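You operate a simulated robot arm through the tools that you are given. There is no shell and no other tool.

You are at the controls of a simulated two-armed robot. One attempt, no reset.

Task
Wax the top of the long block from the green desk drawer.
Fine: set it on the grey mat, shut the drawer, use the felt dabber and the black tin; dabber back, yellow lid on. Set down upright: felt dabber. Where these are worked on the way, their far stop is far enough and under half their travel is too little: green desk drawer. A coat counts when it lies all over at full strength: go over it till it gets no stronger.
Where things are to end (x, y in the base frame): long block within 60 mm of [770, 80].

The check looks at the end state, three seconds after you hand in, the way a careful person would. Anything else that was tipped, shoved, dropped, spilled or broken makes it a failure. Lids that push on must go on centred and level and be pressed home; caps that screw on are set level and turned clockwise until they are tight.

Robot
Two 7-joint arms with four-finger grippers on one trunk, on a base that drives. Base frame: it is fixed to the floor where the robot stands at the start and does not move with it; the origin is under the middle of the robot, x ahead of it, y to its left, z up. Lengths are in mm, angles in degrees, forces in N, time in s.
The left shoulder is at the start at [40, 181, 1154], the right one opposite. With the tool pointing down near the work surface each hand reaches from about 100 to 680 mm from the robot's upright axis, wherever it stands, measured 20 degrees to its own side. Places, roughly: green desk drawer [800, 0, 700]; grey mat [800, 100, 800]. Payload 3.67 kg a hand.
Tool frame (each hand has its own): the origin (TCP) lies between the finger pads and is the grasp point; the fingertips stand 28 mm ahead of it; z points along the fingers, y is the line along which they close. Largest opening 112 mm; the body of the gripper starts 73 mm behind the TCP.
Orientation is told as [roll, pitch, yaw] about the base's x, y, z axes, in that order, counted from this pose: with the fingers straight down and closing along the base's y, the tool's x points along the base's -x, its y along +y and its z along -z.

Tools
- The arms move only by the tool send_rows. It takes "left_deltas", "right_deltas" or both (then of equal length, played together; a hand with none holds still); each is a list that holds one entry, the list of rows, each a list of 7 numbers: the shift along the base's x, y, z in mm, then the turn, a rotation vector about the base's x, y, z in rad, then the opening, from 0 (shut) to 1 (fully open). In form: [[[dx, dy, dz, wx, wy, wz, hand], ...]]. A call has 1 to 20 rows; each row is the pose to reach, as a shift and turn from the pose commanded when the call began. A row lasts 0.2 s, in which the tool goes at most 50 mm and 8.6 degrees; a call with a longer step from one row to the next is refused whole, and so is a gripper value outside its range. Where a pose cannot be reached the arm comes as near as it can. A force on the tool above 60 N (or 10 N above the force at the start of the call, whichever is more), or a blocked arm, ends the call early, and 0.2 s more pass. Each finger halts on what it meets, pressing with about 30 N; the grip force reading is that of the motor and also rises with nothing between the fingers. The clock runs only during rows and for 0.2 s after the last one: add rows that repeat a pose to give the fingers time. It gives the time, the measured TCP pose, the force on the tool (base axes), the opening and the grip force at its end, in the units of the frame above (readings bear some noise), with the torque about the TCP (base axes, N m) and any sound that the robot's microphone picked up, and new pictures: "show" is both (left out), scene, wrist or none (wrist: the cameras of the hands that moved).
- Cameras (640 x 400 px; columns grow to the right, rows downward): "scene" is now at [118.6, -7.4, 1382.7]; the picture's right is [0.06, -1.00, 0.00], its down [-0.64, -0.04, -0.77] and it looks along [0.77, 0.04, -0.64] (base axes); focal length 255 px, centre (320, 200). "left" rides on the left gripper at [60, 18, -104] in its tool frame; the picture's right is [-0.29, 0.96, 0.00], its down [-0.80, -0.24, -0.55] and it looks along [-0.53, -0.16, 0.83] (tool axes); focal length 234 px, centre (320, 200). "right" rides on the right gripper at [60, -18, -104] in its tool frame; the picture's right is [0.29, 0.96, 0.00], its down [-0.80, 0.24, -0.55] and it looks along [-0.53, 0.16, 0.83] (tool axes); focal length 234 px, centre (320, 200). There is no depth. A picture from a camera that has moved, and an enlarged one, comes with that camera's place and axes in the base frame and with its lens. The place of the scene camera against the robot may be out by one fixed shift of up to 25 mm in any direction.
- lift_body(by): slides the trunk up (or, below 0, down) by that many mm; the arms and the scene camera ride with it, the base frame stays. It gives what a move gives, with no picture.
- steer(legs): drives the robot by 1 to 6 legs, each [ahead, left, turn to the left] in mm, mm and degrees, along the robot's own axes; the way and the turn of a leg run together, so that a leg with both is an arc; at most 1500 mm and 180 degrees a leg. The arms and the cameras ride along, it lands a little off, and it stops where it bumps. It gives what a move gives, and a new picture of the scene camera.
- pan_tilt(pan, tilt): turns the head with the scene camera to pan (to the left, within 86 degrees either way) and tilt (down, from -29 to 69), counted from straight ahead of the robot. It gives what a move gives, and a new picture of the scene camera.
- inspect(camera, box): a new picture of the part [left, top, right, bottom] of that camera's present view, enlarged. The clock stands still meanwhile.
- close_job(): hands the job in; it is judged then, once.

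Nothing tells you exact positions but the pictures and the camera data. Unless the task says otherwise, let go and move clear before handing in.

The tools are called after ">>>" by a JSON object that holds its "api" and its "payload". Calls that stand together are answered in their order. send_rows: Moves the arms, as the interface text tells. Its arguments: {"type":"object","properties":{"left_deltas":{"type":"array","items":{"type":"array","items":{"type":"array","items":{"type":"number"}}}},"right_deltas":{"type":"array","items":{"type":"array","items":{"type":"array","items":{"type":"number"}}}},"show":{"type":"string","enum":["both","scene","wrist","none"]}},"required":[]} The other tools are called the same way: lift_body (by) slides the trunk up or down; steer (legs) drives the base; pan_tilt (pan, tilt) turns the head that bears the scene camera; inspect (camera, box) takes an enlarged picture of a part of a camera's view; close_job () hands the job in.

At the start:

```text
time: 0.0
left_ee_pos: [591.7, 267.5, 1115.0]
left_ee_rot: [0.1, 0.0, 0.1]
left_force: [0.6, -0.9, -0.4]
left_wrist_torque: [-0.01, 0.01, 0.02]
left_finger_gap: 111.9
left_grasp_force: 0.1
right_ee_pos: [495.6, -105.1, 1080.0]
right_ee_rot: [-0.1, 0.1, 0.0]
right_force: [0.2, -0.4, -0.4]
right_wrist_torque: [0.01, 0.01, 0.04]
right_finger_gap: 111.9
right_grasp_force: 0.0
trunk travel left (down, up): [-275.0, 239.0]
robot x, y, heading: [2.8, -0.9, -0.1]
head pan, tilt: [3.3, 39.8]
```

scene: 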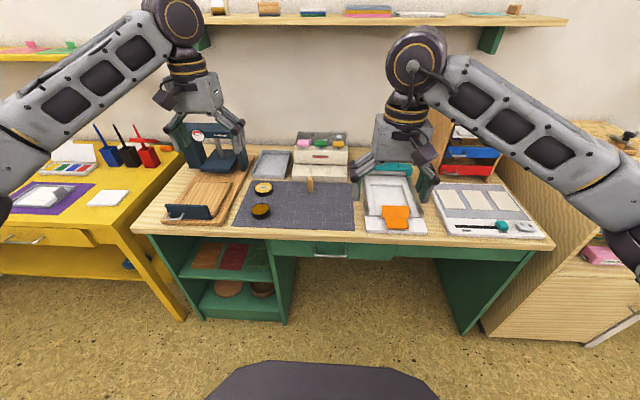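
right: 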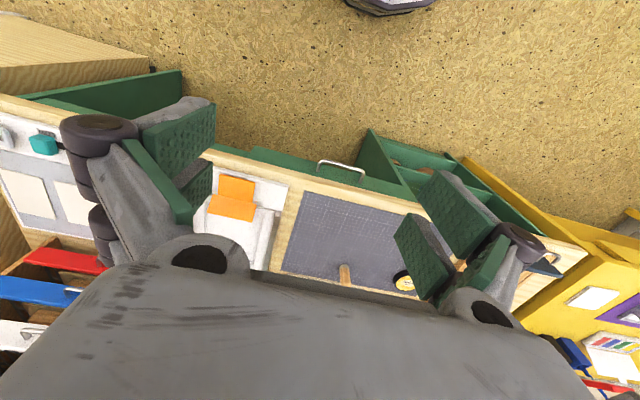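
left: 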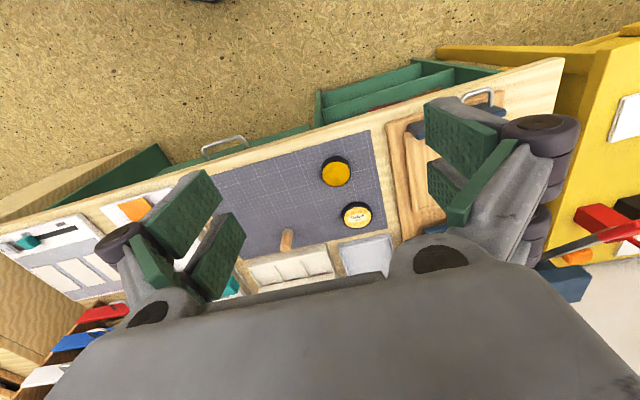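

I see a wooden desk with a grey cutting mat, a tin and its lid, a wooden dabber on the mat, and a green drawer with a handle below the top. I'll look closer first.

>>> {"api": "inspect", "payload": {"camera": "scene", "box": [220, 150, 380, 250]}}

>>> {"api": "inspect", "payload": {"camera": "scene", "box": [260, 200, 420, 300]}}

>>> {"api": "inspect", "payload": {"camera": "left", "box": [200, 120, 440, 270]}}

```text
4.00 times, centred on (300, 200) of scene
camera zoom: at [118.6, -7.4, 1382.7], right [0.06, -1.0, 0.0], down [-0.64, -0.04, -0.77], along [0.77, 0.04, -0.64], focal length 1020 px, centre (400, 200)
```

zoom: 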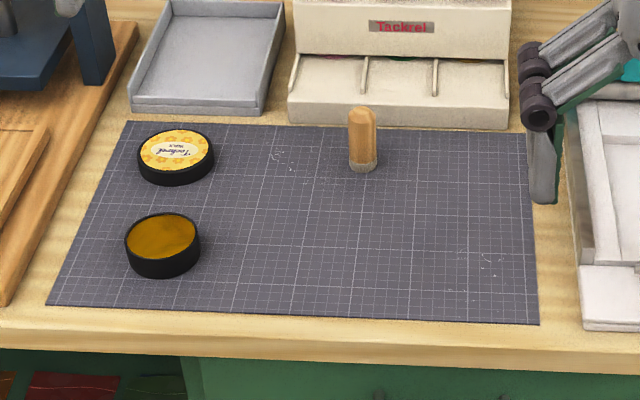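

```text
4.00 times, centred on (340, 250) of scene
camera zoom: at [118.6, -7.4, 1382.7], right [0.06, -1.0, 0.0], down [-0.64, -0.04, -0.77], along [0.77, 0.04, -0.64], focal length 1020 px, centre (240, 0)
```

zoom: 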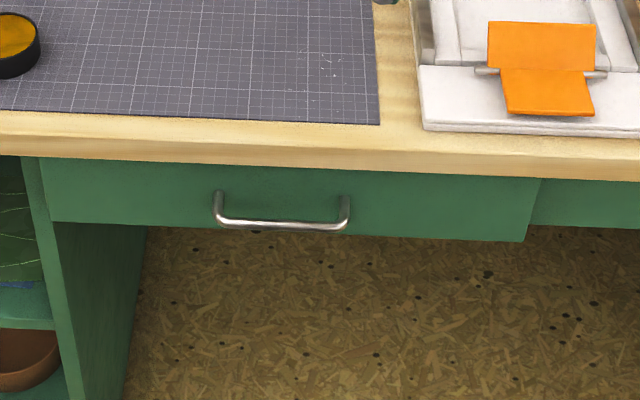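

```text
2.67 times, centred on (320, 195) of left
camera zoom: at [532.3, 287.4, 1219.5], right [0.29, 0.96, 0.0], down [0.8, -0.24, 0.55], along [0.53, -0.16, -0.83], focal length 624 px, centre (320, 213)
```

zoom: 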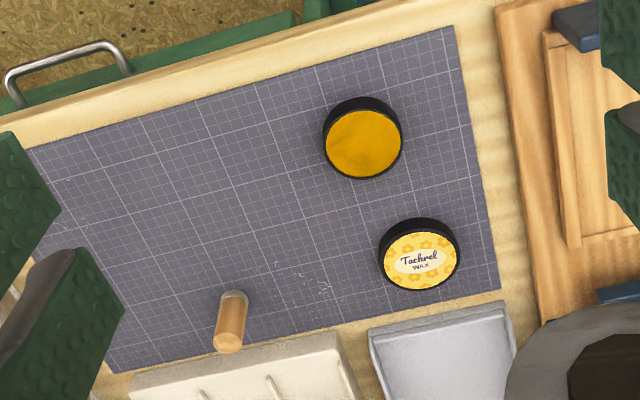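

The tin sits front-left on the mat, the lid behind it, and the dabber stands at the back of the mat. I'll study the right-hand view to triangulate.

>>> {"api": "inspect", "payload": {"camera": "right", "box": [180, 130, 420, 300]}}

>>> {"api": "inspect", "payload": {"camera": "left", "box": [180, 90, 340, 190]}}

>>> {"api": "inspect", "payload": {"camera": "scene", "box": [60, 100, 640, 400]}}

```text
2.35 times, centred on (300, 215) of right
camera zoom: at [436.2, -122.0, 1182.5], right [-0.29, 0.96, 0.0], down [0.8, 0.24, 0.55], along [0.53, 0.16, -0.83], focal length 551 px, centre (367, 165)
```

zoom: 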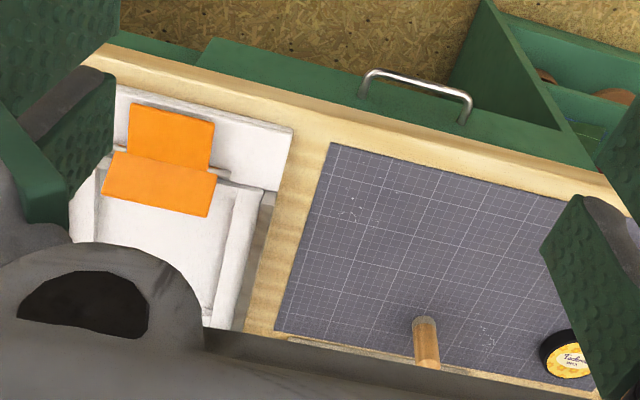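

```text
4.00 times, centred on (260, 140) of left
camera zoom: at [532.3, 287.4, 1219.5], right [0.29, 0.96, 0.0], down [0.8, -0.24, 0.55], along [0.53, -0.16, -0.83], focal length 937 px, centre (560, 440)
```

zoom: 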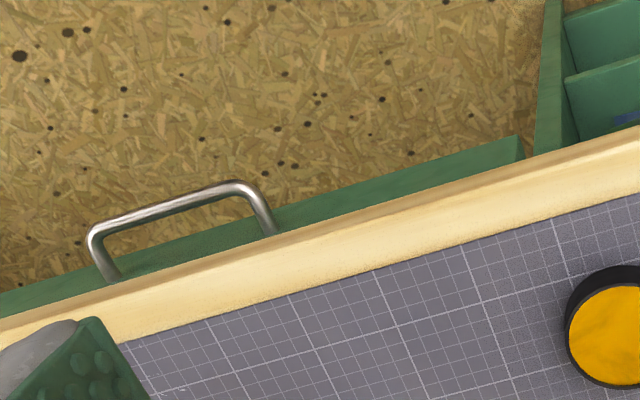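

```text
1.10 times, centred on (350, 250) of scene
camera zoom: at [118.6, -7.4, 1382.7], right [0.06, -1.0, 0.0], down [-0.64, -0.04, -0.77], along [0.77, 0.04, -0.64], focal length 282 px, centre (287, 145)
```

zoom: 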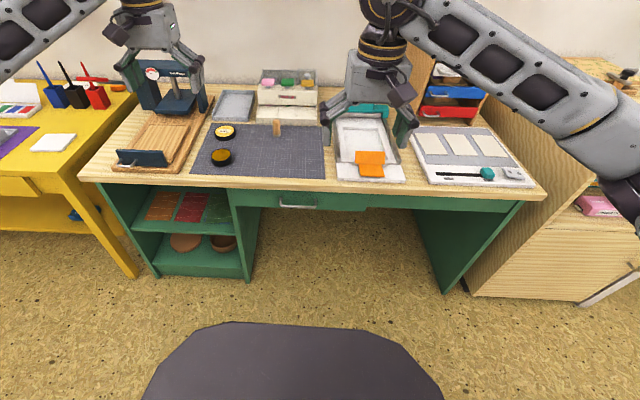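

Triangulating gives the mat surface near z≈735, handle about (653, 0, 660), tin (770, 254), lid (896, 275) and dabber (908, 89). Next I tilt the head to see the base and the knee space.

>>> {"api": "pan_tilt", "payload": {"pan": 0, "tilt": 66}}

```text
time: 0.9
left_ee_pos: [591.0, 268.2, 1116.5]
left_ee_rot: [0.0, 0.0, 0.0]
left_force: [0.7, 0.4, 0.3]
left_wrist_torque: [-0.03, 0.0, 0.04]
left_finger_gap: 112.0
left_grasp_force: 0.1
right_ee_pos: [497.2, -103.5, 1079.4]
right_ee_rot: [-0.1, 0.0, -0.1]
right_force: [-0.9, -0.1, 0.2]
right_wrist_torque: [0.04, 0.01, 0.01]
right_finger_gap: 111.8
right_grasp_force: 0.1
trunk travel left (down, up): [-275.0, 239.0]
robot x, y, heading: [3.4, 0.5, -0.1]
head pan, tilt: [0.0, 66.0]
camera scene: at [93.2, -12.2, 1349.1], right [0.0, -1.0, 0.0], down [-0.91, 0.0, -0.41], along [0.41, 0.0, -0.91], focal length 255 px, centre (320, 200)
```

scene: 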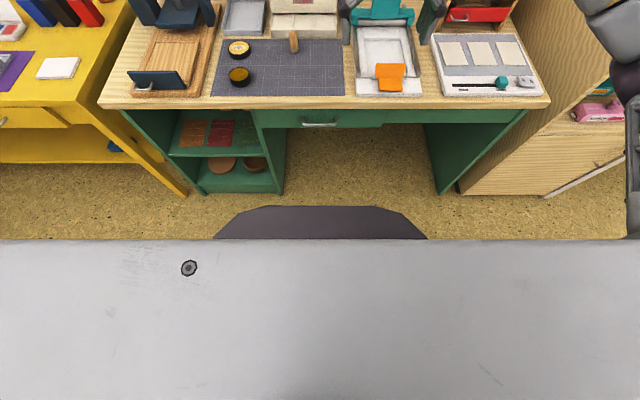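

The dark shape ahead is part of the robot body; the drawer front sits just under the desk edge. I'll lower the trunk a bit so the right hand can come at the handle level, and aim the head at the desk.

>>> {"api": "lift_body", "payload": {"by": -150}}

>>> {"api": "pan_tilt", "payload": {"pan": 0, "tilt": 45}}

```text
time: 2.6
left_ee_pos: [590.7, 268.0, 966.5]
left_ee_rot: [0.1, 0.1, 0.1]
left_force: [0.7, -0.4, -0.1]
left_wrist_torque: [0.01, -0.02, 0.01]
left_finger_gap: 112.0
left_grasp_force: 0.1
right_ee_pos: [496.5, -103.4, 929.2]
right_ee_rot: [-0.1, 0.0, 0.0]
right_force: [-0.3, -0.9, 0.1]
right_wrist_torque: [0.0, 0.0, 0.01]
right_finger_gap: 112.0
right_grasp_force: 0.1
trunk travel left (down, up): [-125.0, 389.0]
robot x, y, heading: [-0.8, 0.9, -0.1]
head pan, tilt: [0.0, 66.0]
```

```text
time: 3.5
left_ee_pos: [591.9, 268.6, 966.7]
left_ee_rot: [0.0, -0.1, 0.0]
left_force: [0.4, 0.5, -0.3]
left_wrist_torque: [-0.06, -0.04, 0.02]
left_finger_gap: 112.0
left_grasp_force: 0.0
right_ee_pos: [496.8, -103.5, 929.6]
right_ee_rot: [0.0, 0.0, 0.0]
right_force: [0.3, 0.8, -0.6]
right_wrist_torque: [0.0, 0.0, 0.01]
right_finger_gap: 112.0
right_grasp_force: 0.1
trunk travel left (down, up): [-125.0, 389.0]
robot x, y, heading: [-2.8, 2.2, 0.2]
head pan, tilt: [0.0, 45.0]
camera scene: at [114.8, -12.3, 1224.9], right [0.0, -1.0, 0.0], down [-0.71, 0.0, -0.71], along [0.71, 0.0, -0.71], focal length 255 px, centre (320, 200)
```

scene: 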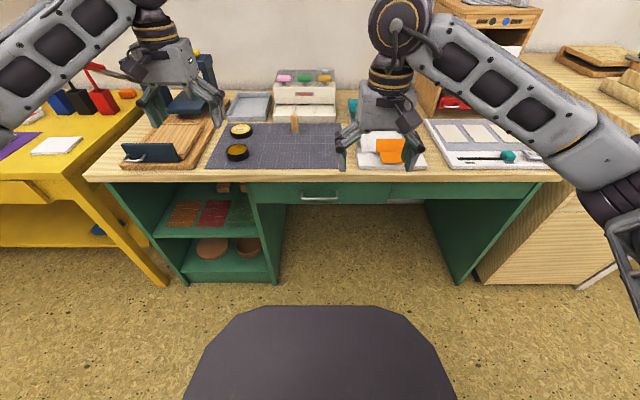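

The trunk is lowered; the handle is visible under the desk edge. Now I rotate the right hand to point forward with the fingers closing vertically, well in front of the desk.

>>> {"api": "send_rows", "payload": {"right_deltas": [[[1, 4, -8, 0.0806, -0.0806, -0.0806, 1], [2, 8, -16, 0.1612, -0.1612, -0.1612, 1], [3, 12, -24, 0.2418, -0.2418, -0.2418, 1], [4, 16, -32, 0.3224, -0.3224, -0.3224, 1], [5, 20, -40, 0.403, -0.403, -0.403, 1], [6, 24, -48, 0.4836, -0.4836, -0.4836, 1], [7, 28, -56, 0.5642, -0.5642, -0.5642, 1], [8, 32, -64, 0.6448, -0.6448, -0.6448, 1], [9, 36, -72, 0.7254, -0.7254, -0.7254, 1], [10, 40, -80, 0.806, -0.806, -0.806, 1], [11, 44, -88, 0.8866, -0.8866, -0.8866, 1], [12, 48, -96, 0.9672, -0.9672, -0.9672, 1], [13, 52, -104, 1.0478, -1.0478, -1.0478, 1], [14, 56, -112, 1.1284, -1.1284, -1.1284, 1], [15, 60, -120, 1.209, -1.209, -1.209, 1], [15, 60, -120, 1.209, -1.209, -1.209, 1]]]}}

```text
time: 7.1
left_ee_pos: [591.6, 269.0, 966.2]
left_ee_rot: [0.0, 0.0, 0.0]
left_force: [-0.9, -0.3, -0.5]
left_wrist_torque: [-0.04, -0.01, 0.02]
left_finger_gap: 112.2
left_grasp_force: 0.0
right_ee_pos: [546.3, -117.0, 837.2]
right_ee_rot: [85.2, -9.6, -103.0]
right_force: [0.0, 0.3, 0.5]
right_wrist_torque: [-0.01, -0.02, -0.02]
right_finger_gap: 112.0
right_grasp_force: 0.1
right hand out of reach, approached as far as the arm can: row 11, 12, 13, 14, 15
trunk travel left (down, up): [-125.0, 389.0]
robot x, y, heading: [1.8, -0.6, 0.1]
head pan, tilt: [0.0, 45.0]
stopped in row 16 (right hand): the arm was blocked; the commanded pose is now the measured one
camera scene: at [114.0, -11.8, 1225.0], right [0.0, -1.0, 0.0], down [-0.71, 0.0, -0.71], along [0.71, 0.0, -0.71], focal length 255 px, centre (320, 200)
camera right: at [457.0, -37.1, 816.7], right [0.18, 0.41, 0.89], down [-0.68, -0.6, 0.42], along [0.71, -0.69, 0.17], focal length 234 px, centre (320, 200)
```

scene: 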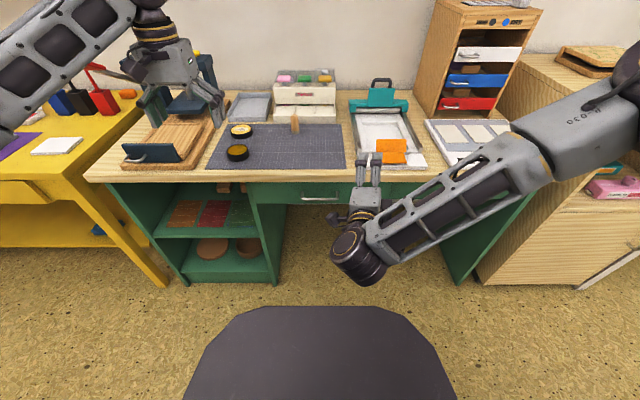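
right: 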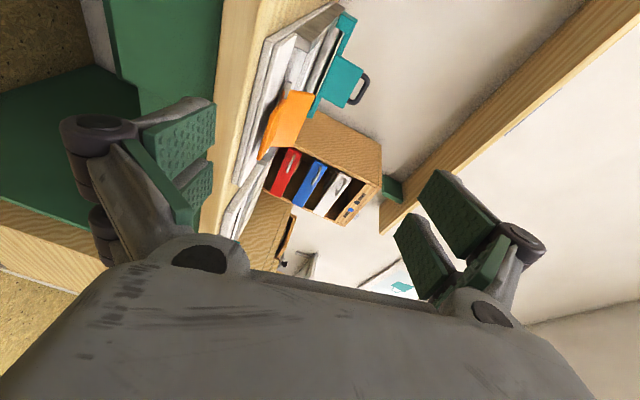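

The right hand now points forward though about 13° off in yaw, which suits a bar grasp. I bring it down in front of the handle, still clear of it.

>>> {"api": "send_rows", "payload": {"right_deltas": [[[0, 10, -35, 0, 0, 0, 1], [5, 30, -70, 0, 0, 0, 1], [10, 50, -105, 0, 0, 0, 1], [20, 65, -140, 0.03, -0.02, 0.05, 1], [25, 75, -172, 0.06, -0.04, 0.1, 1], [30, 85, -172, 0.1, -0.07, 0.16, 1], [30, 92, -172, 0.142, -0.104, 0.238, 1], [30, 92, -172, 0.142, -0.104, 0.238, 1]]]}}

```text
time: 8.9
left_ee_pos: [591.5, 268.2, 964.2]
left_ee_rot: [0.0, 0.1, 0.1]
left_force: [0.3, 0.2, 0.1]
left_wrist_torque: [0.0, 0.03, 0.02]
left_finger_gap: 112.0
left_grasp_force: 0.1
right_ee_pos: [561.3, 22.8, 704.5]
right_ee_rot: [89.8, -0.9, -90.2]
right_force: [-0.8, 0.1, 0.2]
right_wrist_torque: [-0.01, 0.03, -0.02]
right_finger_gap: 112.0
right_grasp_force: 0.1
right hand out of reach, approached as far as the arm can: row 5, 6, 7, 8
trunk travel left (down, up): [-125.0, 389.0]
robot x, y, heading: [-1.6, -2.9, -0.0]
head pan, tilt: [0.0, 45.0]
camera scene: at [115.2, -12.7, 1224.9], right [0.0, -1.0, 0.0], down [-0.71, 0.0, -0.71], along [0.71, 0.0, -0.71], focal length 255 px, centre (320, 200)
camera right: at [457.1, 82.5, 685.2], right [0.01, 0.3, 0.95], down [-0.55, -0.79, 0.25], along [0.83, -0.53, 0.16], focal length 234 px, centre (320, 200)
```

scene: 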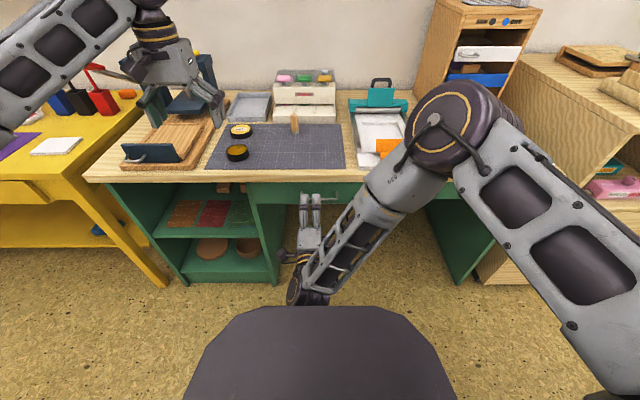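
right: 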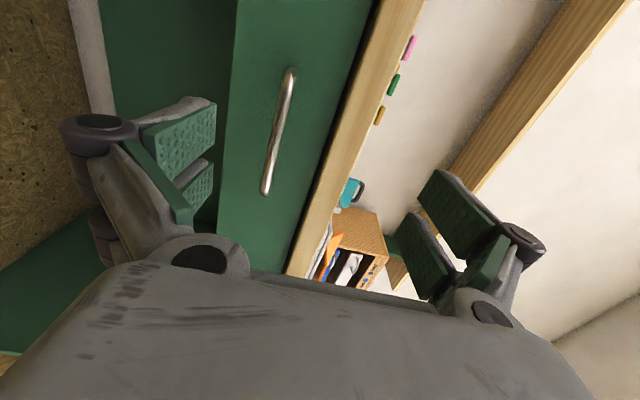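

The right hand is now squarely pointing forward but stands about 37 mm too high; the bar reads near z≈667, y −44…60. I lower the trunk to bring the hand level with it and narrow the fingers.

>>> {"api": "lift_body", "payload": {"by": -38}}

>>> {"api": "send_rows", "payload": {"right_deltas": [[[0, 0, 0, 0, 0, 0, 0.45], [0, 0, 0, 0, 0, 0, 0.45], [0, 0, 0, 0, 0, 0, 0.45]]]}}

```text
time: 9.7
left_ee_pos: [592.2, 268.3, 926.2]
left_ee_rot: [0.1, 0.0, 0.0]
left_force: [0.5, -0.2, 0.0]
left_wrist_torque: [0.0, 0.02, -0.02]
left_finger_gap: 112.0
left_grasp_force: 0.1
right_ee_pos: [560.1, 22.9, 667.4]
right_ee_rot: [89.9, -0.9, -90.2]
right_force: [0.0, -0.3, 0.3]
right_wrist_torque: [0.02, 0.01, 0.0]
right_finger_gap: 112.0
right_grasp_force: 0.0
trunk travel left (down, up): [-87.0, 427.0]
robot x, y, heading: [-1.3, -1.8, -0.0]
head pan, tilt: [0.0, 45.0]
```

```text
time: 10.5
left_ee_pos: [592.3, 268.2, 927.6]
left_ee_rot: [0.0, 0.0, 0.0]
left_force: [0.1, -0.3, -0.4]
left_wrist_torque: [0.01, 0.04, 0.02]
left_finger_gap: 111.9
left_grasp_force: 0.1
right_ee_pos: [560.7, 23.3, 665.5]
right_ee_rot: [89.7, -0.9, -90.2]
right_force: [-0.1, -0.2, -0.6]
right_wrist_torque: [-0.01, 0.01, -0.01]
right_finger_gap: 50.3
right_grasp_force: 0.0
trunk travel left (down, up): [-87.0, 427.0]
robot x, y, heading: [0.7, -1.5, 0.1]
head pan, tilt: [0.0, 45.0]
camera scene: at [114.9, -12.2, 1186.4], right [0.0, -1.0, 0.0], down [-0.71, 0.0, -0.71], along [0.71, 0.0, -0.71], focal length 255 px, centre (320, 200)
camera right: at [457.0, 82.7, 646.6], right [0.01, 0.3, 0.95], down [-0.56, -0.79, 0.25], along [0.83, -0.53, 0.16], focal length 234 px, centre (320, 200)
```

scene: 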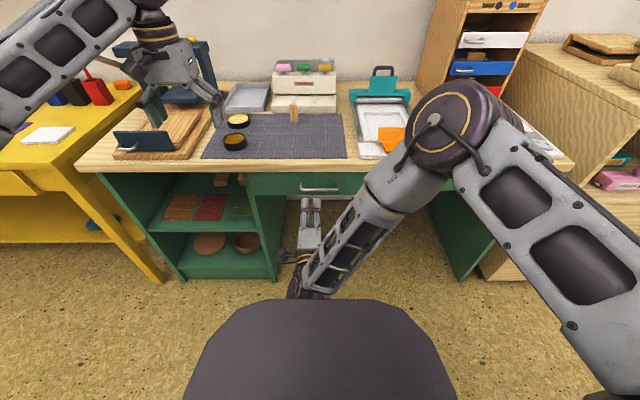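
right: 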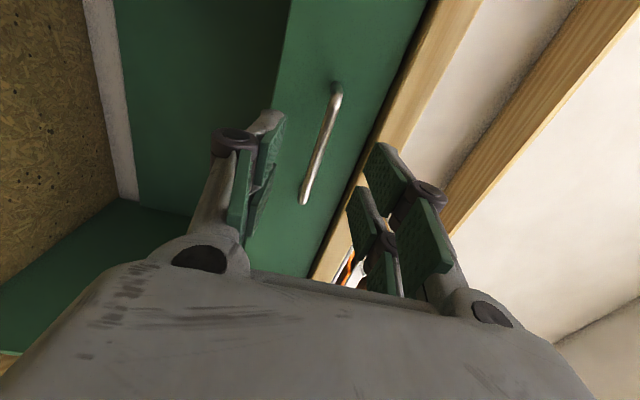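

The bar resolves to about x≈655, z≈667.5, level with the hand. I move forward onto it with the fingers straddling it, then close.

>>> {"api": "send_rows", "payload": {"right_deltas": [[[30, -5, 1, 0, 0, 0, 0.45], [55, -10, 1, 0, 0, 0, 0.45], [75, -12, 1, 0, 0, 0, 0.45], [88, -12, 1, 0, 0, 0, 0.45], [88, -12, 1, 0, 0, 0, 0.45]]]}}

```text
time: 11.7
left_ee_pos: [591.8, 267.7, 927.0]
left_ee_rot: [-0.1, -0.1, 0.0]
left_force: [0.1, 0.0, 0.3]
left_wrist_torque: [0.01, -0.01, -0.03]
left_finger_gap: 111.7
left_grasp_force: 0.0
right_ee_pos: [641.2, 30.2, 682.0]
right_ee_rot: [89.2, -1.0, -90.9]
right_force: [-0.5, 0.2, -0.1]
right_wrist_torque: [0.03, 0.0, 0.0]
right_finger_gap: 50.3
right_grasp_force: 0.0
right hand out of reach, approached as far as the arm can: row 1, 2, 3, 4, 5
trunk travel left (down, up): [-87.0, 427.0]
robot x, y, heading: [-0.1, -1.0, 0.1]
head pan, tilt: [0.0, 45.0]
camera scene: at [114.8, -12.1, 1186.4], right [0.0, -1.0, 0.0], down [-0.71, 0.0, -0.71], along [0.71, 0.0, -0.71], focal length 255 px, centre (320, 200)
camera right: at [538.7, 90.5, 663.2], right [0.02, 0.3, 0.95], down [-0.56, -0.78, 0.26], along [0.83, -0.54, 0.16], focal length 234 px, centre (320, 200)
```

scene: 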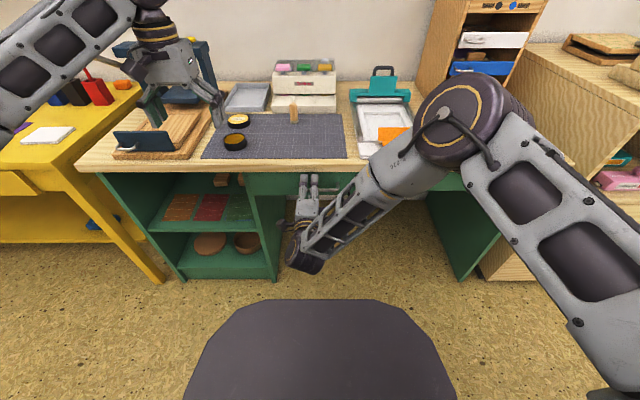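
right: 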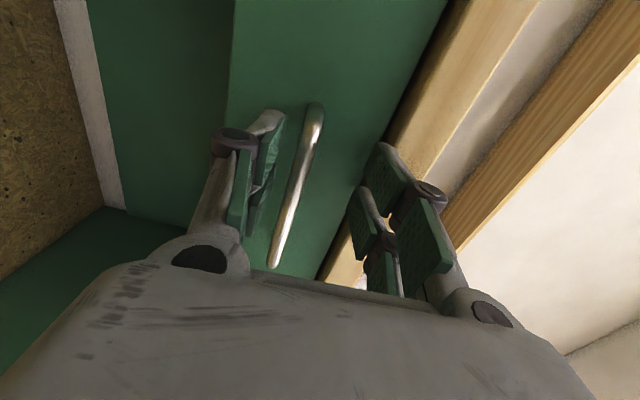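

The hand is around the bar but 14 mm high. I lower the trunk slightly to centre it, then close on the bar.

>>> {"api": "lift_body", "payload": {"by": -14}}

>>> {"api": "inspect", "payload": {"camera": "right", "box": [200, 80, 480, 300]}}

```text
time: 12.3
left_ee_pos: [591.0, 268.6, 912.8]
left_ee_rot: [0.0, -0.1, 0.1]
left_force: [-0.3, -0.4, 0.1]
left_wrist_torque: [-0.03, -0.03, 0.02]
left_finger_gap: 112.3
left_grasp_force: 0.1
right_ee_pos: [642.2, 29.6, 668.7]
right_ee_rot: [89.2, -1.0, -91.0]
right_force: [-0.6, 0.7, -0.4]
right_wrist_torque: [-0.02, -0.01, 0.02]
right_finger_gap: 50.5
right_grasp_force: 0.1
trunk travel left (down, up): [-73.0, 441.0]
robot x, y, heading: [2.3, 3.0, 0.2]
head pan, tilt: [0.0, 45.0]
```

```text
1.82 times, centred on (340, 190) of right
camera zoom: at [538.4, 90.4, 649.2], right [0.02, 0.3, 0.95], down [-0.56, -0.78, 0.26], along [0.83, -0.54, 0.16], focal length 426 px, centre (284, 218)
```

zoom: 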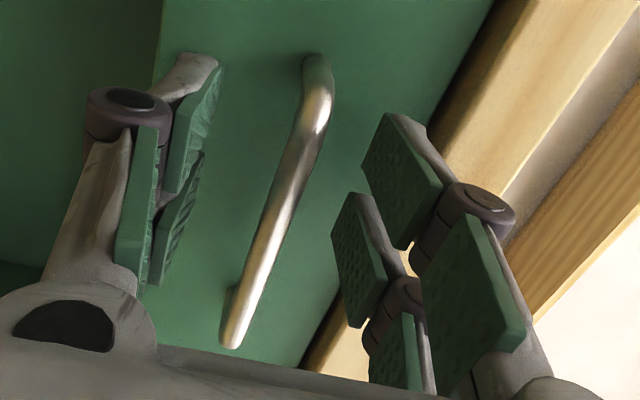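

The bar lies between the fingers. Closing now.

>>> {"api": "send_rows", "payload": {"right_deltas": [[[0, 0, 0, 0, 0, 0, 0.2], [0, 0, 0, 0, 0, 0, 0.05], [0, 0, 0, 0, 0, 0, 0.0], [0, 0, 0, 0, 0, 0, 0.0], [0, 0, 0, 0, 0, 0, 0.0]]], "show": "wrist"}}

```text
time: 13.5
left_ee_pos: [591.1, 269.2, 914.2]
left_ee_rot: [0.0, -0.1, 0.0]
left_force: [-0.2, 0.2, 0.4]
left_wrist_torque: [-0.01, -0.02, 0.0]
left_finger_gap: 112.1
left_grasp_force: 0.0
right_ee_pos: [641.5, 29.8, 669.6]
right_ee_rot: [89.5, -0.8, -90.9]
right_force: [0.2, 0.1, 15.2]
right_wrist_torque: [2.19, -0.62, -0.4]
right_finger_gap: 9.7
right_grasp_force: 45.0
trunk travel left (down, up): [-73.0, 441.0]
robot x, y, heading: [2.9, 1.3, 0.2]
head pan, tilt: [0.0, 45.0]
camera right: at [538.6, 90.6, 651.0], right [0.01, 0.3, 0.95], down [-0.56, -0.78, 0.26], along [0.83, -0.54, 0.16], focal length 234 px, centre (320, 200)
```

right: 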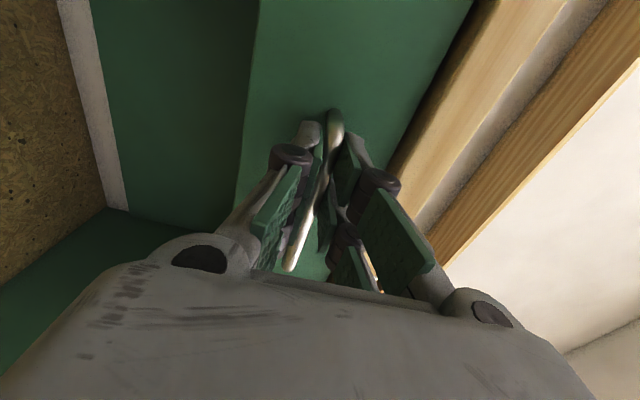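

The bar is gripped (9.7 mm gap). I now pull the drawer by driving straight back in a first short leg.

>>> {"api": "steer", "payload": {"legs": [[-120, 0, 0]]}}

```text
time: 14.8
left_ee_pos: [467.4, 268.0, 915.5]
left_ee_rot: [0.0, -0.2, 0.1]
left_force: [0.0, 0.9, -0.6]
left_wrist_torque: [0.01, -0.05, 0.0]
left_finger_gap: 111.7
left_grasp_force: 0.1
right_ee_pos: [518.5, 29.5, 670.0]
right_ee_rot: [89.5, -0.8, -90.9]
right_force: [0.8, -6.2, 20.2]
right_wrist_torque: [2.19, -0.76, -0.4]
right_finger_gap: 9.9
right_grasp_force: 45.4
trunk travel left (down, up): [-73.0, 441.0]
robot x, y, heading: [-121.7, 0.7, 0.3]
head pan, tilt: [0.0, 45.0]
camera scene: at [-10.2, -13.0, 1172.6], right [0.0, -1.0, 0.0], down [-0.71, 0.0, -0.71], along [0.71, 0.0, -0.71], focal length 255 px, centre (320, 200)
```

scene: 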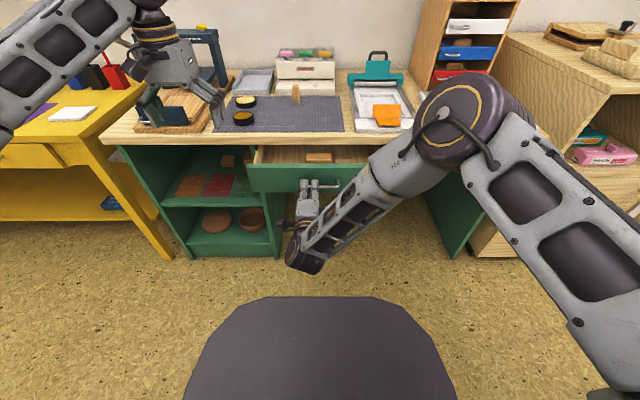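

The drawer follows, and a block shows inside. I keep pulling.

>>> {"api": "steer", "payload": {"legs": [[-110, 0, 0]]}}

>>> {"api": "inspect", "payload": {"camera": "scene", "box": [220, 120, 420, 245]}}

```text
time: 15.8
left_ee_pos: [425.5, 268.0, 912.9]
left_ee_rot: [0.0, -0.2, 0.0]
left_force: [-0.5, -0.7, 0.8]
left_wrist_torque: [-0.03, -0.01, -0.01]
left_finger_gap: 112.3
left_grasp_force: 0.0
right_ee_pos: [477.1, 29.8, 669.7]
right_ee_rot: [89.6, -0.3, -91.3]
right_force: [-0.6, 1.0, -6.3]
right_wrist_torque: [1.38, 0.21, -0.47]
right_finger_gap: 9.5
right_grasp_force: 44.8
trunk travel left (down, up): [-73.0, 441.0]
robot x, y, heading: [-165.8, -1.2, -0.0]
head pan, tilt: [0.0, 45.0]
stopped in leg 1: the robot was blocked; the commanded pose is now the measured one
camera scene: at [-50.8, -12.3, 1172.1], right [0.0, -1.0, 0.0], down [-0.71, 0.0, -0.71], along [0.71, 0.0, -0.71], focal length 255 px, centre (320, 200)
```

scene: 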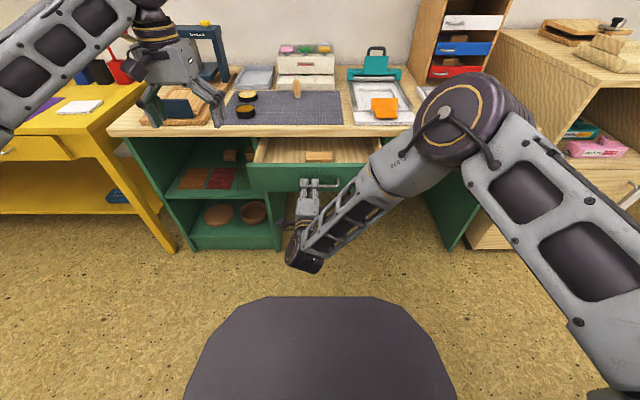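

```text
3.20 times, centred on (320, 182) of scene
camera zoom: at [-50.8, -12.3, 1172.1], right [0.0, -1.0, 0.0], down [-0.71, 0.0, -0.71], along [0.71, 0.0, -0.71], focal length 816 px, centre (320, 256)
```

zoom: 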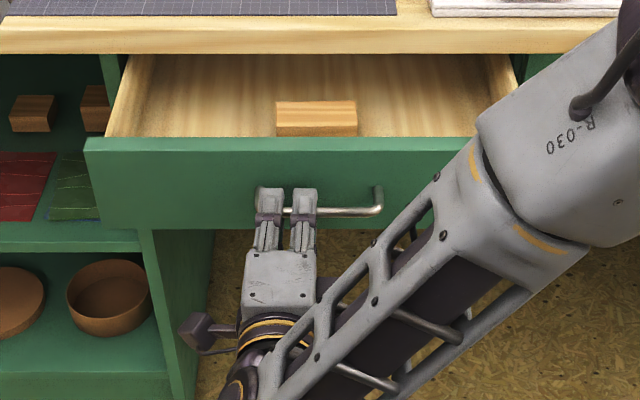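

The base stopped after 165 mm of pull; I test with the arm whether the drawer is at its far stop.

>>> {"api": "send_rows", "payload": {"right_deltas": [[[-6, 0, 0, 0, 0, 0, 0], [-12, 0, 0, 0, 0, 0, 0], [-18, 0, 0, 0, 0, 0, 0]]], "show": "scene"}}

```text
time: 16.6
left_ee_pos: [428.0, 268.4, 912.3]
left_ee_rot: [0.0, 0.1, 0.0]
left_force: [-0.6, -0.5, 0.6]
left_wrist_torque: [0.02, 0.02, 0.02]
left_finger_gap: 112.1
left_grasp_force: 0.1
right_ee_pos: [460.1, 29.5, 670.4]
right_ee_rot: [89.5, -0.5, -91.0]
right_force: [-0.5, 1.5, -13.5]
right_wrist_torque: [1.65, 0.08, -0.48]
right_finger_gap: 9.4
right_grasp_force: 44.8
trunk travel left (down, up): [-73.0, 441.0]
robot x, y, heading: [-164.1, 1.3, 0.1]
head pan, tilt: [0.0, 45.0]
camera scene: at [-49.1, -12.2, 1172.1], right [0.0, -1.0, 0.0], down [-0.71, 0.0, -0.71], along [0.71, 0.0, -0.71], focal length 255 px, centre (320, 200)
```

scene: 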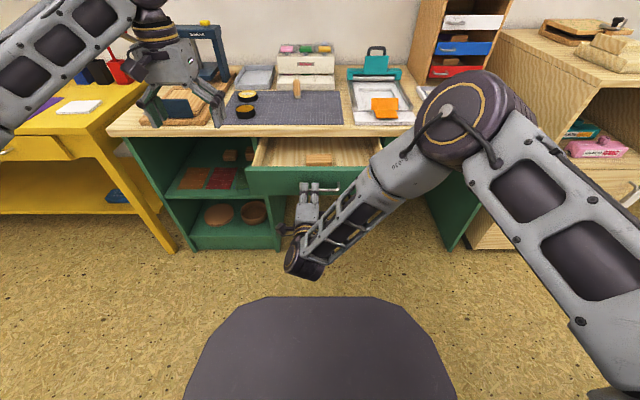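

The drawer still moves, so the base had met something behind it. I keep pulling with the arm.

>>> {"api": "send_rows", "payload": {"right_deltas": [[[-15, 0, 0, 0, 0, 0, 0], [-30, 0, 0, 0, 0, 0, 0], [-45, 0, 0, 0, 0, 0, 0], [-60, 0, 0, 0, 0, 0, 0], [-75, 0, 0, 0, 0, 0, 0], [-90, 0, 0, 0, 0, 0, 0]]], "show": "scene"}}

```text
time: 17.9
left_ee_pos: [427.2, 268.8, 912.9]
left_ee_rot: [0.0, 0.0, -0.1]
left_force: [0.1, 0.4, 0.1]
left_wrist_torque: [0.0, 0.03, 0.02]
left_finger_gap: 112.1
left_grasp_force: 0.0
right_ee_pos: [370.9, 29.2, 670.1]
right_ee_rot: [89.6, -0.4, -91.2]
right_force: [-0.3, -3.3, -20.9]
right_wrist_torque: [1.48, 0.12, 0.43]
right_finger_gap: 9.3
right_grasp_force: 44.9
trunk travel left (down, up): [-73.0, 441.0]
robot x, y, heading: [-164.1, 0.5, -0.1]
head pan, tilt: [0.0, 45.0]
camera scene: at [-48.8, -12.5, 1172.0], right [0.0, -1.0, 0.0], down [-0.71, 0.0, -0.71], along [0.71, 0.0, -0.71], focal length 255 px, centre (320, 200)
```

scene: 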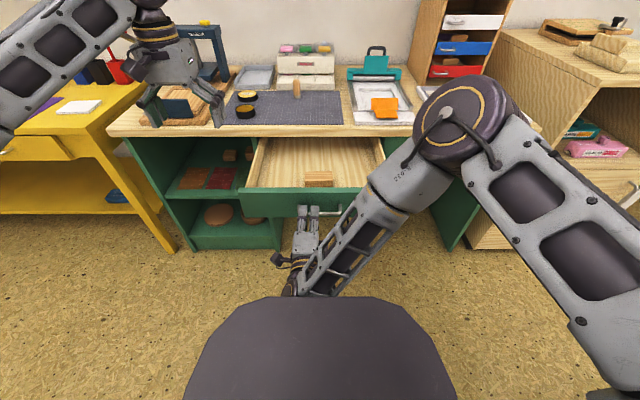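

The drawer is now about 270 mm out. I look at the block inside and at the state of the drawer.

>>> {"api": "inspect", "payload": {"camera": "scene", "box": [220, 120, 420, 245]}}

>>> {"api": "inspect", "payload": {"camera": "left", "box": [0, 0, 640, 400]}}

```text
3.20 times, centred on (320, 182) of scene
camera zoom: at [-48.8, -12.5, 1172.0], right [0.0, -1.0, 0.0], down [-0.71, 0.0, -0.71], along [0.71, 0.0, -0.71], focal length 816 px, centre (320, 256)
```

zoom: 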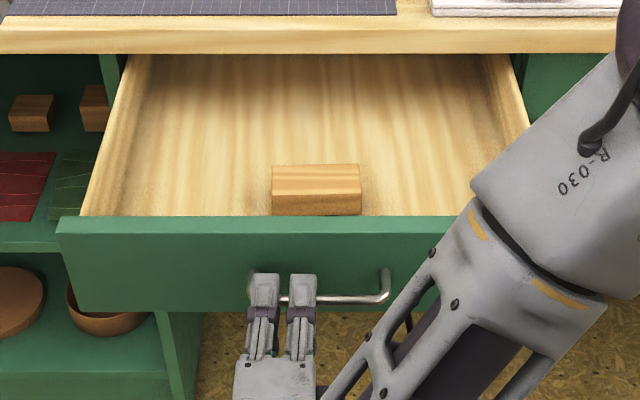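

```text
1.00 times, centred on (320, 200) of left (not enlarged: the box is as wide or as high as the picture)
camera zoom: at [368.4, 287.1, 1015.9], right [0.29, 0.96, 0.0], down [0.8, -0.24, 0.55], along [0.53, -0.16, -0.83], focal length 234 px, centre (320, 200)
```

zoom: 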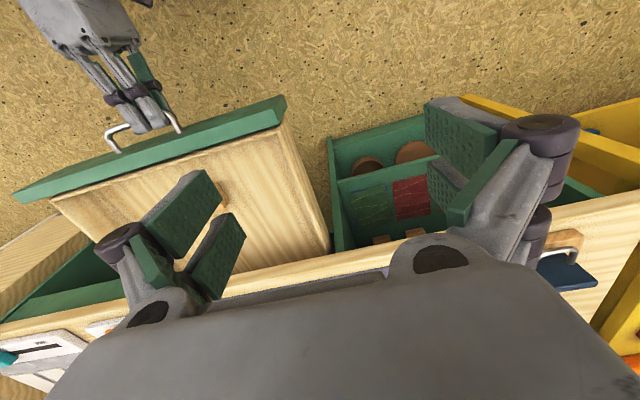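

The drawer is out far enough, and the single block lies near its front. I release the handle and withdraw the right hand straight back.

>>> {"api": "send_rows", "payload": {"right_deltas": [[[0, 0, 0, 0, 0, 0, 0.2], [0, 0, 0, 0, 0, 0, 0.45], [0, 0, 0, 0, 0, 0, 0.45], [-25, 0, 0, 0, 0, 0, 0.45], [-50, 0, 0, 0, 0, 0, 0.45], [-65, -10, 0, 0, 0, 0, 0.45]]]}}

```text
time: 19.4
left_ee_pos: [426.8, 268.8, 913.1]
left_ee_rot: [0.0, 0.0, 0.0]
left_force: [0.3, 0.2, -0.1]
left_wrist_torque: [-0.01, 0.01, 0.01]
left_finger_gap: 112.0
left_grasp_force: 0.0
right_ee_pos: [315.2, 19.6, 678.5]
right_ee_rot: [90.9, 0.2, -92.0]
right_force: [-0.5, 0.2, -0.4]
right_wrist_torque: [0.0, -0.03, 0.0]
right_finger_gap: 50.4
right_grasp_force: 0.2
trunk travel left (down, up): [-73.0, 441.0]
robot x, y, heading: [-168.2, -0.2, -0.1]
head pan, tilt: [0.0, 45.0]
camera scene: at [-50.2, -12.4, 1172.5], right [0.0, -1.0, 0.0], down [-0.71, 0.0, -0.71], along [0.71, 0.0, -0.71], focal length 255 px, centre (320, 200)
camera right: at [214.1, 82.5, 657.5], right [-0.01, 0.29, 0.96], down [-0.59, -0.78, 0.23], along [0.81, -0.56, 0.17], focal length 234 px, centre (320, 200)
```

scene: 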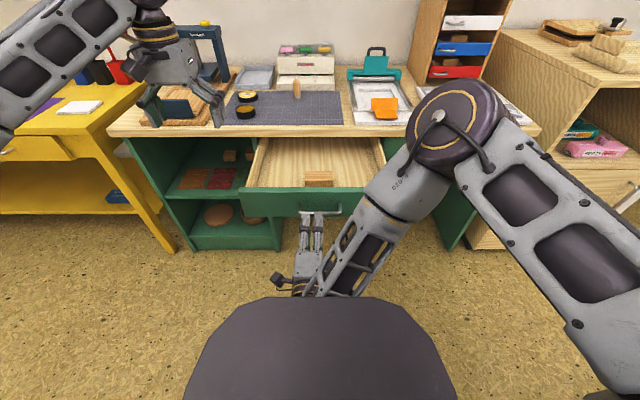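
right: 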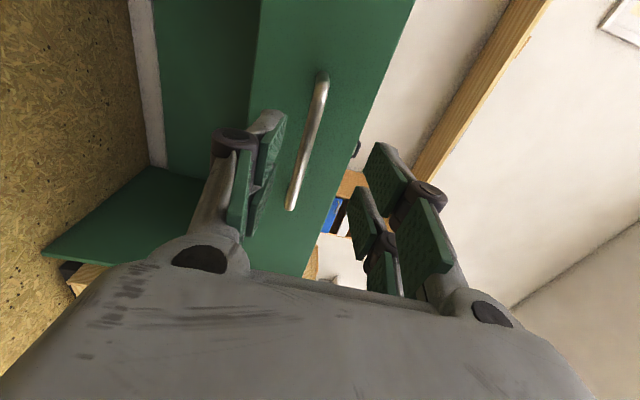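

The hand is clear of the handle. I swing the right hand out to the right, up, and back to pointing down.

>>> {"api": "send_rows", "payload": {"right_deltas": [[[-5, -25, 15, 0, 0, 0, 0.45], [-10, -55, 35, 0, 0, 0, 0.45], [-10, -85, 60, 0, 0, 0, 0.45], [-10, -110, 85, 0, 0, 0, 0.45], [-10, -130, 105, -0.0806, 0.0806, 0.0806, 0.45], [-10, -145, 120, -0.1612, 0.1612, 0.1612, 0.45], [-10, -155, 135, -0.2418, 0.2418, 0.2418, 0.45], [-10, -165, 150, -0.3224, 0.3224, 0.3224, 0.45], [-10, -175, 165, -0.403, 0.403, 0.403, 0.45], [-10, -185, 180, -0.4836, 0.4836, 0.4836, 0.45], [-10, -195, 195, -0.5642, 0.5642, 0.5642, 0.45], [-10, -205, 210, -0.6448, 0.6448, 0.6448, 0.45], [-10, -215, 220, -0.7254, 0.7254, 0.7254, 0.45], [-10, -220, 230, -0.806, 0.806, 0.806, 0.45], [-10, -225, 240, -0.8866, 0.8866, 0.8866, 0.45], [-10, -230, 250, -0.9672, 0.9672, 0.9672, 0.45], [-10, -235, 255, -1.0478, 1.0478, 1.0478, 0.45], [-10, -240, 260, -1.1284, 1.1284, 1.1284, 0.45], [-10, -240, 260, -1.209, 1.209, 1.209, 0.45], [-10, -240, 260, -1.209, 1.209, 1.209, 0.45]]]}}

```text
time: 23.6
left_ee_pos: [426.2, 267.2, 913.5]
left_ee_rot: [-0.1, -0.1, 0.0]
left_force: [0.6, 0.2, 1.0]
left_wrist_torque: [0.01, -0.03, 0.04]
left_finger_gap: 112.2
left_grasp_force: 0.0
right_ee_pos: [294.5, -221.0, 931.0]
right_ee_rot: [-0.2, -1.1, 0.5]
right_force: [-0.1, -0.6, -0.4]
right_wrist_torque: [0.0, 0.0, 0.01]
right_finger_gap: 50.4
right_grasp_force: 0.0
right hand out of reach, approached as far as the arm can: row 5, 6, 7, 8, 9, 10, 11, 12
trunk travel left (down, up): [-73.0, 441.0]
robot x, y, heading: [-164.0, 0.3, 0.1]
head pan, tilt: [0.0, 45.0]
camera scene: at [-50.7, -12.6, 1172.3], right [0.0, -1.0, 0.0], down [-0.71, 0.0, -0.71], along [0.71, 0.0, -0.71], focal length 255 px, centre (320, 200)
camera right: at [233.8, -239.8, 1033.1], right [-0.3, 0.96, -0.01], down [0.78, 0.25, 0.57], along [0.55, 0.16, -0.82], focal length 234 px, centre (320, 200)
```

scene: 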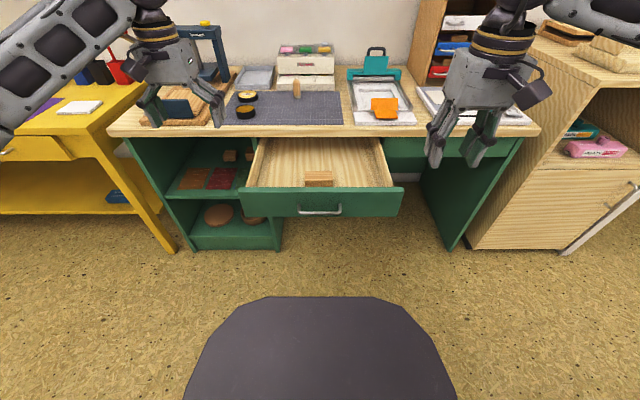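
right: 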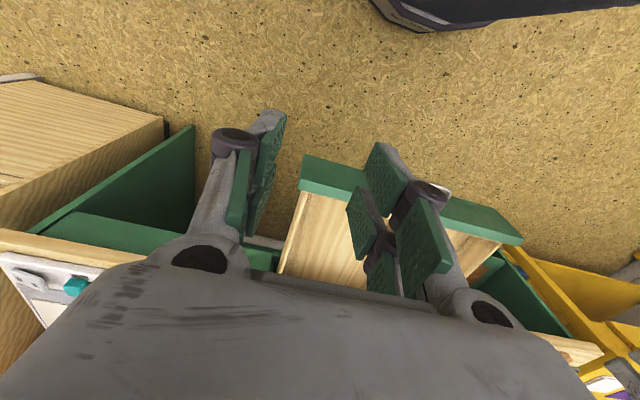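

Both hands point down and are high. I drive forward 140 mm so the left hand can reach into the open drawer.

>>> {"api": "steer", "payload": {"legs": [[140, 0, 0]]}}

```text
time: 24.9
left_ee_pos: [568.8, 266.8, 911.7]
left_ee_rot: [0.0, 0.1, -0.1]
left_force: [1.2, 0.2, 0.6]
left_wrist_torque: [-0.01, 0.07, 0.03]
left_finger_gap: 111.9
left_grasp_force: 0.2
right_ee_pos: [437.1, -223.2, 930.0]
right_ee_rot: [-0.3, -1.1, 0.3]
right_force: [0.2, 0.4, 0.7]
right_wrist_torque: [-0.01, 0.05, 0.02]
right_finger_gap: 50.5
right_grasp_force: 0.1
trunk travel left (down, up): [-73.0, 441.0]
robot x, y, heading: [-19.4, 0.4, -0.2]
head pan, tilt: [0.0, 45.0]
camera scene: at [92.1, -12.8, 1172.0], right [0.0, -1.0, 0.0], down [-0.71, 0.0, -0.71], along [0.71, 0.0, -0.71], focal length 255 px, centre (320, 200)
```

scene: 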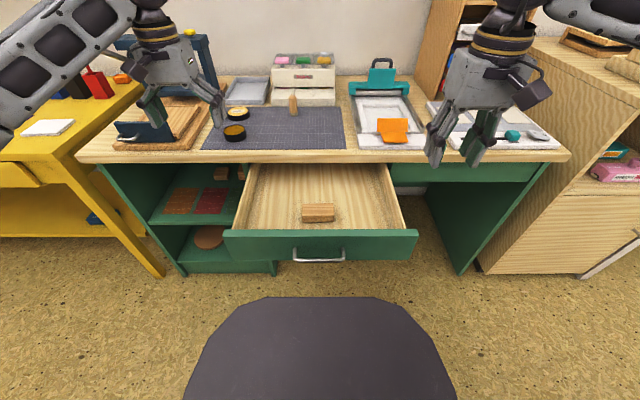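

The drawer with its block is well in view. I bring the left hand over it for a close look.

>>> {"api": "send_rows", "payload": {"left_deltas": [[[-15, -40, 0, 0, 0, 0, 1], [-30, -80, 0, 0, 0, 0, 1], [-45, -120, -5, 0, 0, 0, 1], [-60, -160, -10, 0, 0, 0, 1], [-75, -200, -15, 0, 0, 0, 1], [-80, -240, -20, 0, 0, 0, 1], [-80, -250, -20, 0, 0, 0, 1]]], "show": "wrist"}}

>>> {"api": "inspect", "payload": {"camera": "left", "box": [220, 100, 460, 250]}}

>>> {"api": "inspect", "payload": {"camera": "scene", "box": [220, 150, 420, 275]}}

```text
time: 26.5
left_ee_pos: [490.2, 15.2, 893.3]
left_ee_rot: [0.1, 0.0, -0.2]
left_force: [0.0, 0.5, -0.2]
left_wrist_torque: [0.0, 0.0, 0.05]
left_finger_gap: 111.8
left_grasp_force: 0.1
right_ee_pos: [435.5, -222.5, 930.5]
right_ee_rot: [-0.2, -1.2, 0.4]
right_force: [-0.6, 0.5, 1.1]
right_wrist_torque: [-0.01, 0.02, 0.02]
right_finger_gap: 50.5
right_grasp_force: 0.0
trunk travel left (down, up): [-73.0, 441.0]
robot x, y, heading: [-22.7, -3.0, 0.1]
head pan, tilt: [0.0, 45.0]
camera left: at [429.8, 34.2, 996.8], right [0.29, 0.96, 0.0], down [0.8, -0.24, 0.55], along [0.53, -0.16, -0.83], focal length 234 px, centre (320, 200)
```

left: 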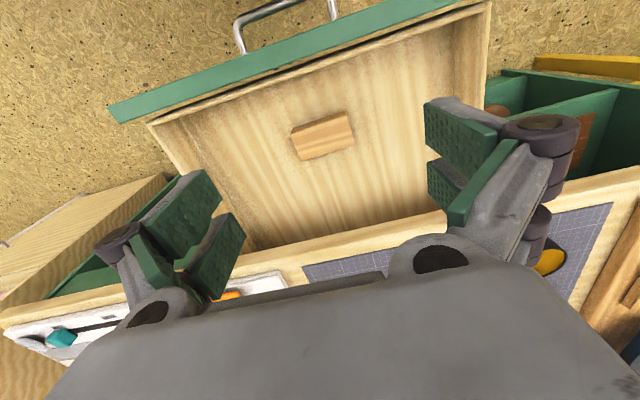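

```text
2.67 times, centred on (340, 175) of left
camera zoom: at [429.8, 34.2, 996.8], right [0.29, 0.96, 0.0], down [0.8, -0.24, 0.55], along [0.53, -0.16, -0.83], focal length 624 px, centre (267, 267)
```

zoom: 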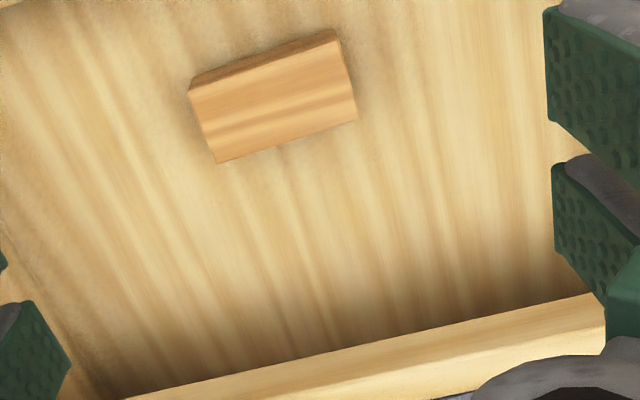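

```text
3.20 times, centred on (320, 212) of scene
camera zoom: at [90.3, -12.5, 1172.3], right [0.0, -1.0, 0.0], down [-0.71, 0.0, -0.71], along [0.71, 0.0, -0.71], focal length 816 px, centre (320, 160)
```

zoom: 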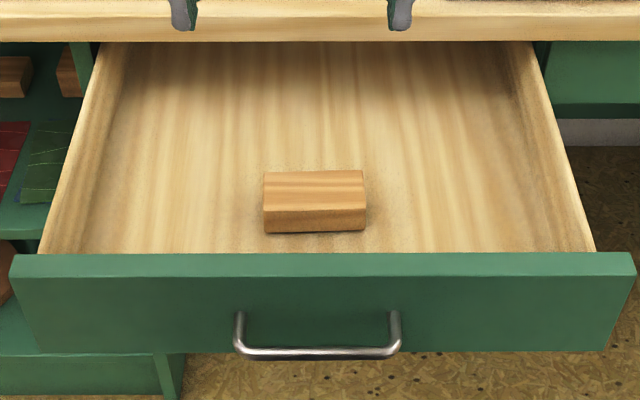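

The block reads as about 83×44×28 mm, centred near (541, 5), top z≈663, lying along y. I descend above it and check again.

>>> {"api": "send_rows", "payload": {"left_deltas": [[[20, -5, -40, 0, 0, 0, 1], [40, -10, -80, 0, 0, 0, 1], [51, -10, -120, 0, 0, 0, 1], [51, -10, -145, 0, 0, 0, 1], [51, -10, -145, 0, 0, 0, 1]]]}}

>>> {"api": "inspect", "payload": {"camera": "left", "box": [160, 0, 480, 200]}}

```text
time: 27.7
left_ee_pos: [538.5, 7.7, 747.8]
left_ee_rot: [0.0, 0.1, -0.2]
left_force: [-0.1, 0.0, -0.5]
left_wrist_torque: [0.01, 0.0, 0.01]
left_finger_gap: 112.1
left_grasp_force: 0.1
right_ee_pos: [436.6, -222.4, 930.3]
right_ee_rot: [-0.2, -1.2, 0.3]
right_force: [-0.1, 0.3, 0.6]
right_wrist_torque: [0.02, -0.01, -0.01]
right_finger_gap: 50.6
right_grasp_force: 0.0
trunk travel left (down, up): [-73.0, 441.0]
robot x, y, heading: [-23.6, 2.4, 0.1]
head pan, tilt: [0.0, 45.0]
camera scene: at [90.4, -12.8, 1172.3], right [0.0, -1.0, 0.0], down [-0.71, 0.0, -0.71], along [0.71, 0.0, -0.71], focal length 255 px, centre (320, 200)
camera left: at [480.4, 26.4, 850.9], right [0.29, 0.96, 0.0], down [0.8, -0.24, 0.55], along [0.53, -0.16, -0.83], focal length 234 px, centre (320, 200)
```

scene: 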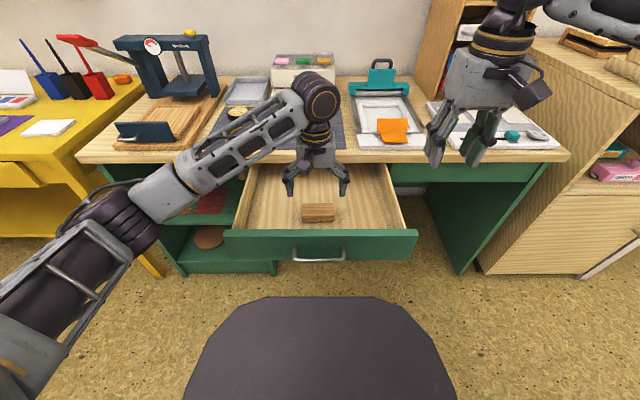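
left: 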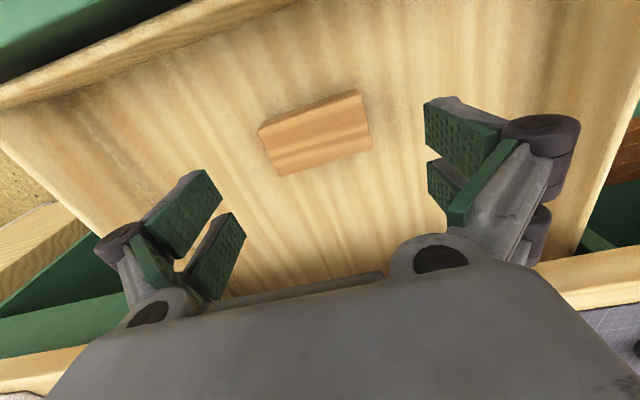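

```text
2.00 times, centred on (320, 100) of left
camera zoom: at [480.4, 26.4, 850.9], right [0.29, 0.96, 0.0], down [0.8, -0.24, 0.55], along [0.53, -0.16, -0.83], focal length 468 px, centre (320, 400)
```

zoom: 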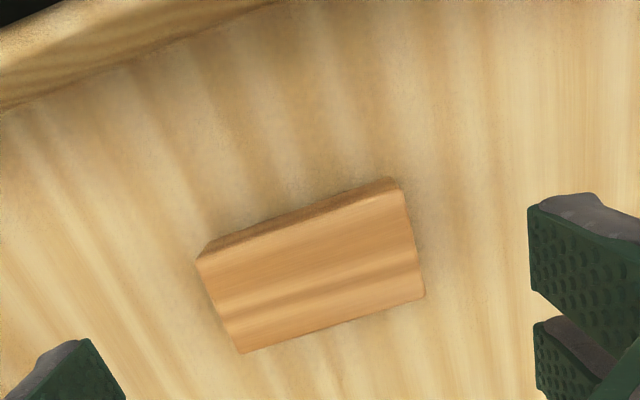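

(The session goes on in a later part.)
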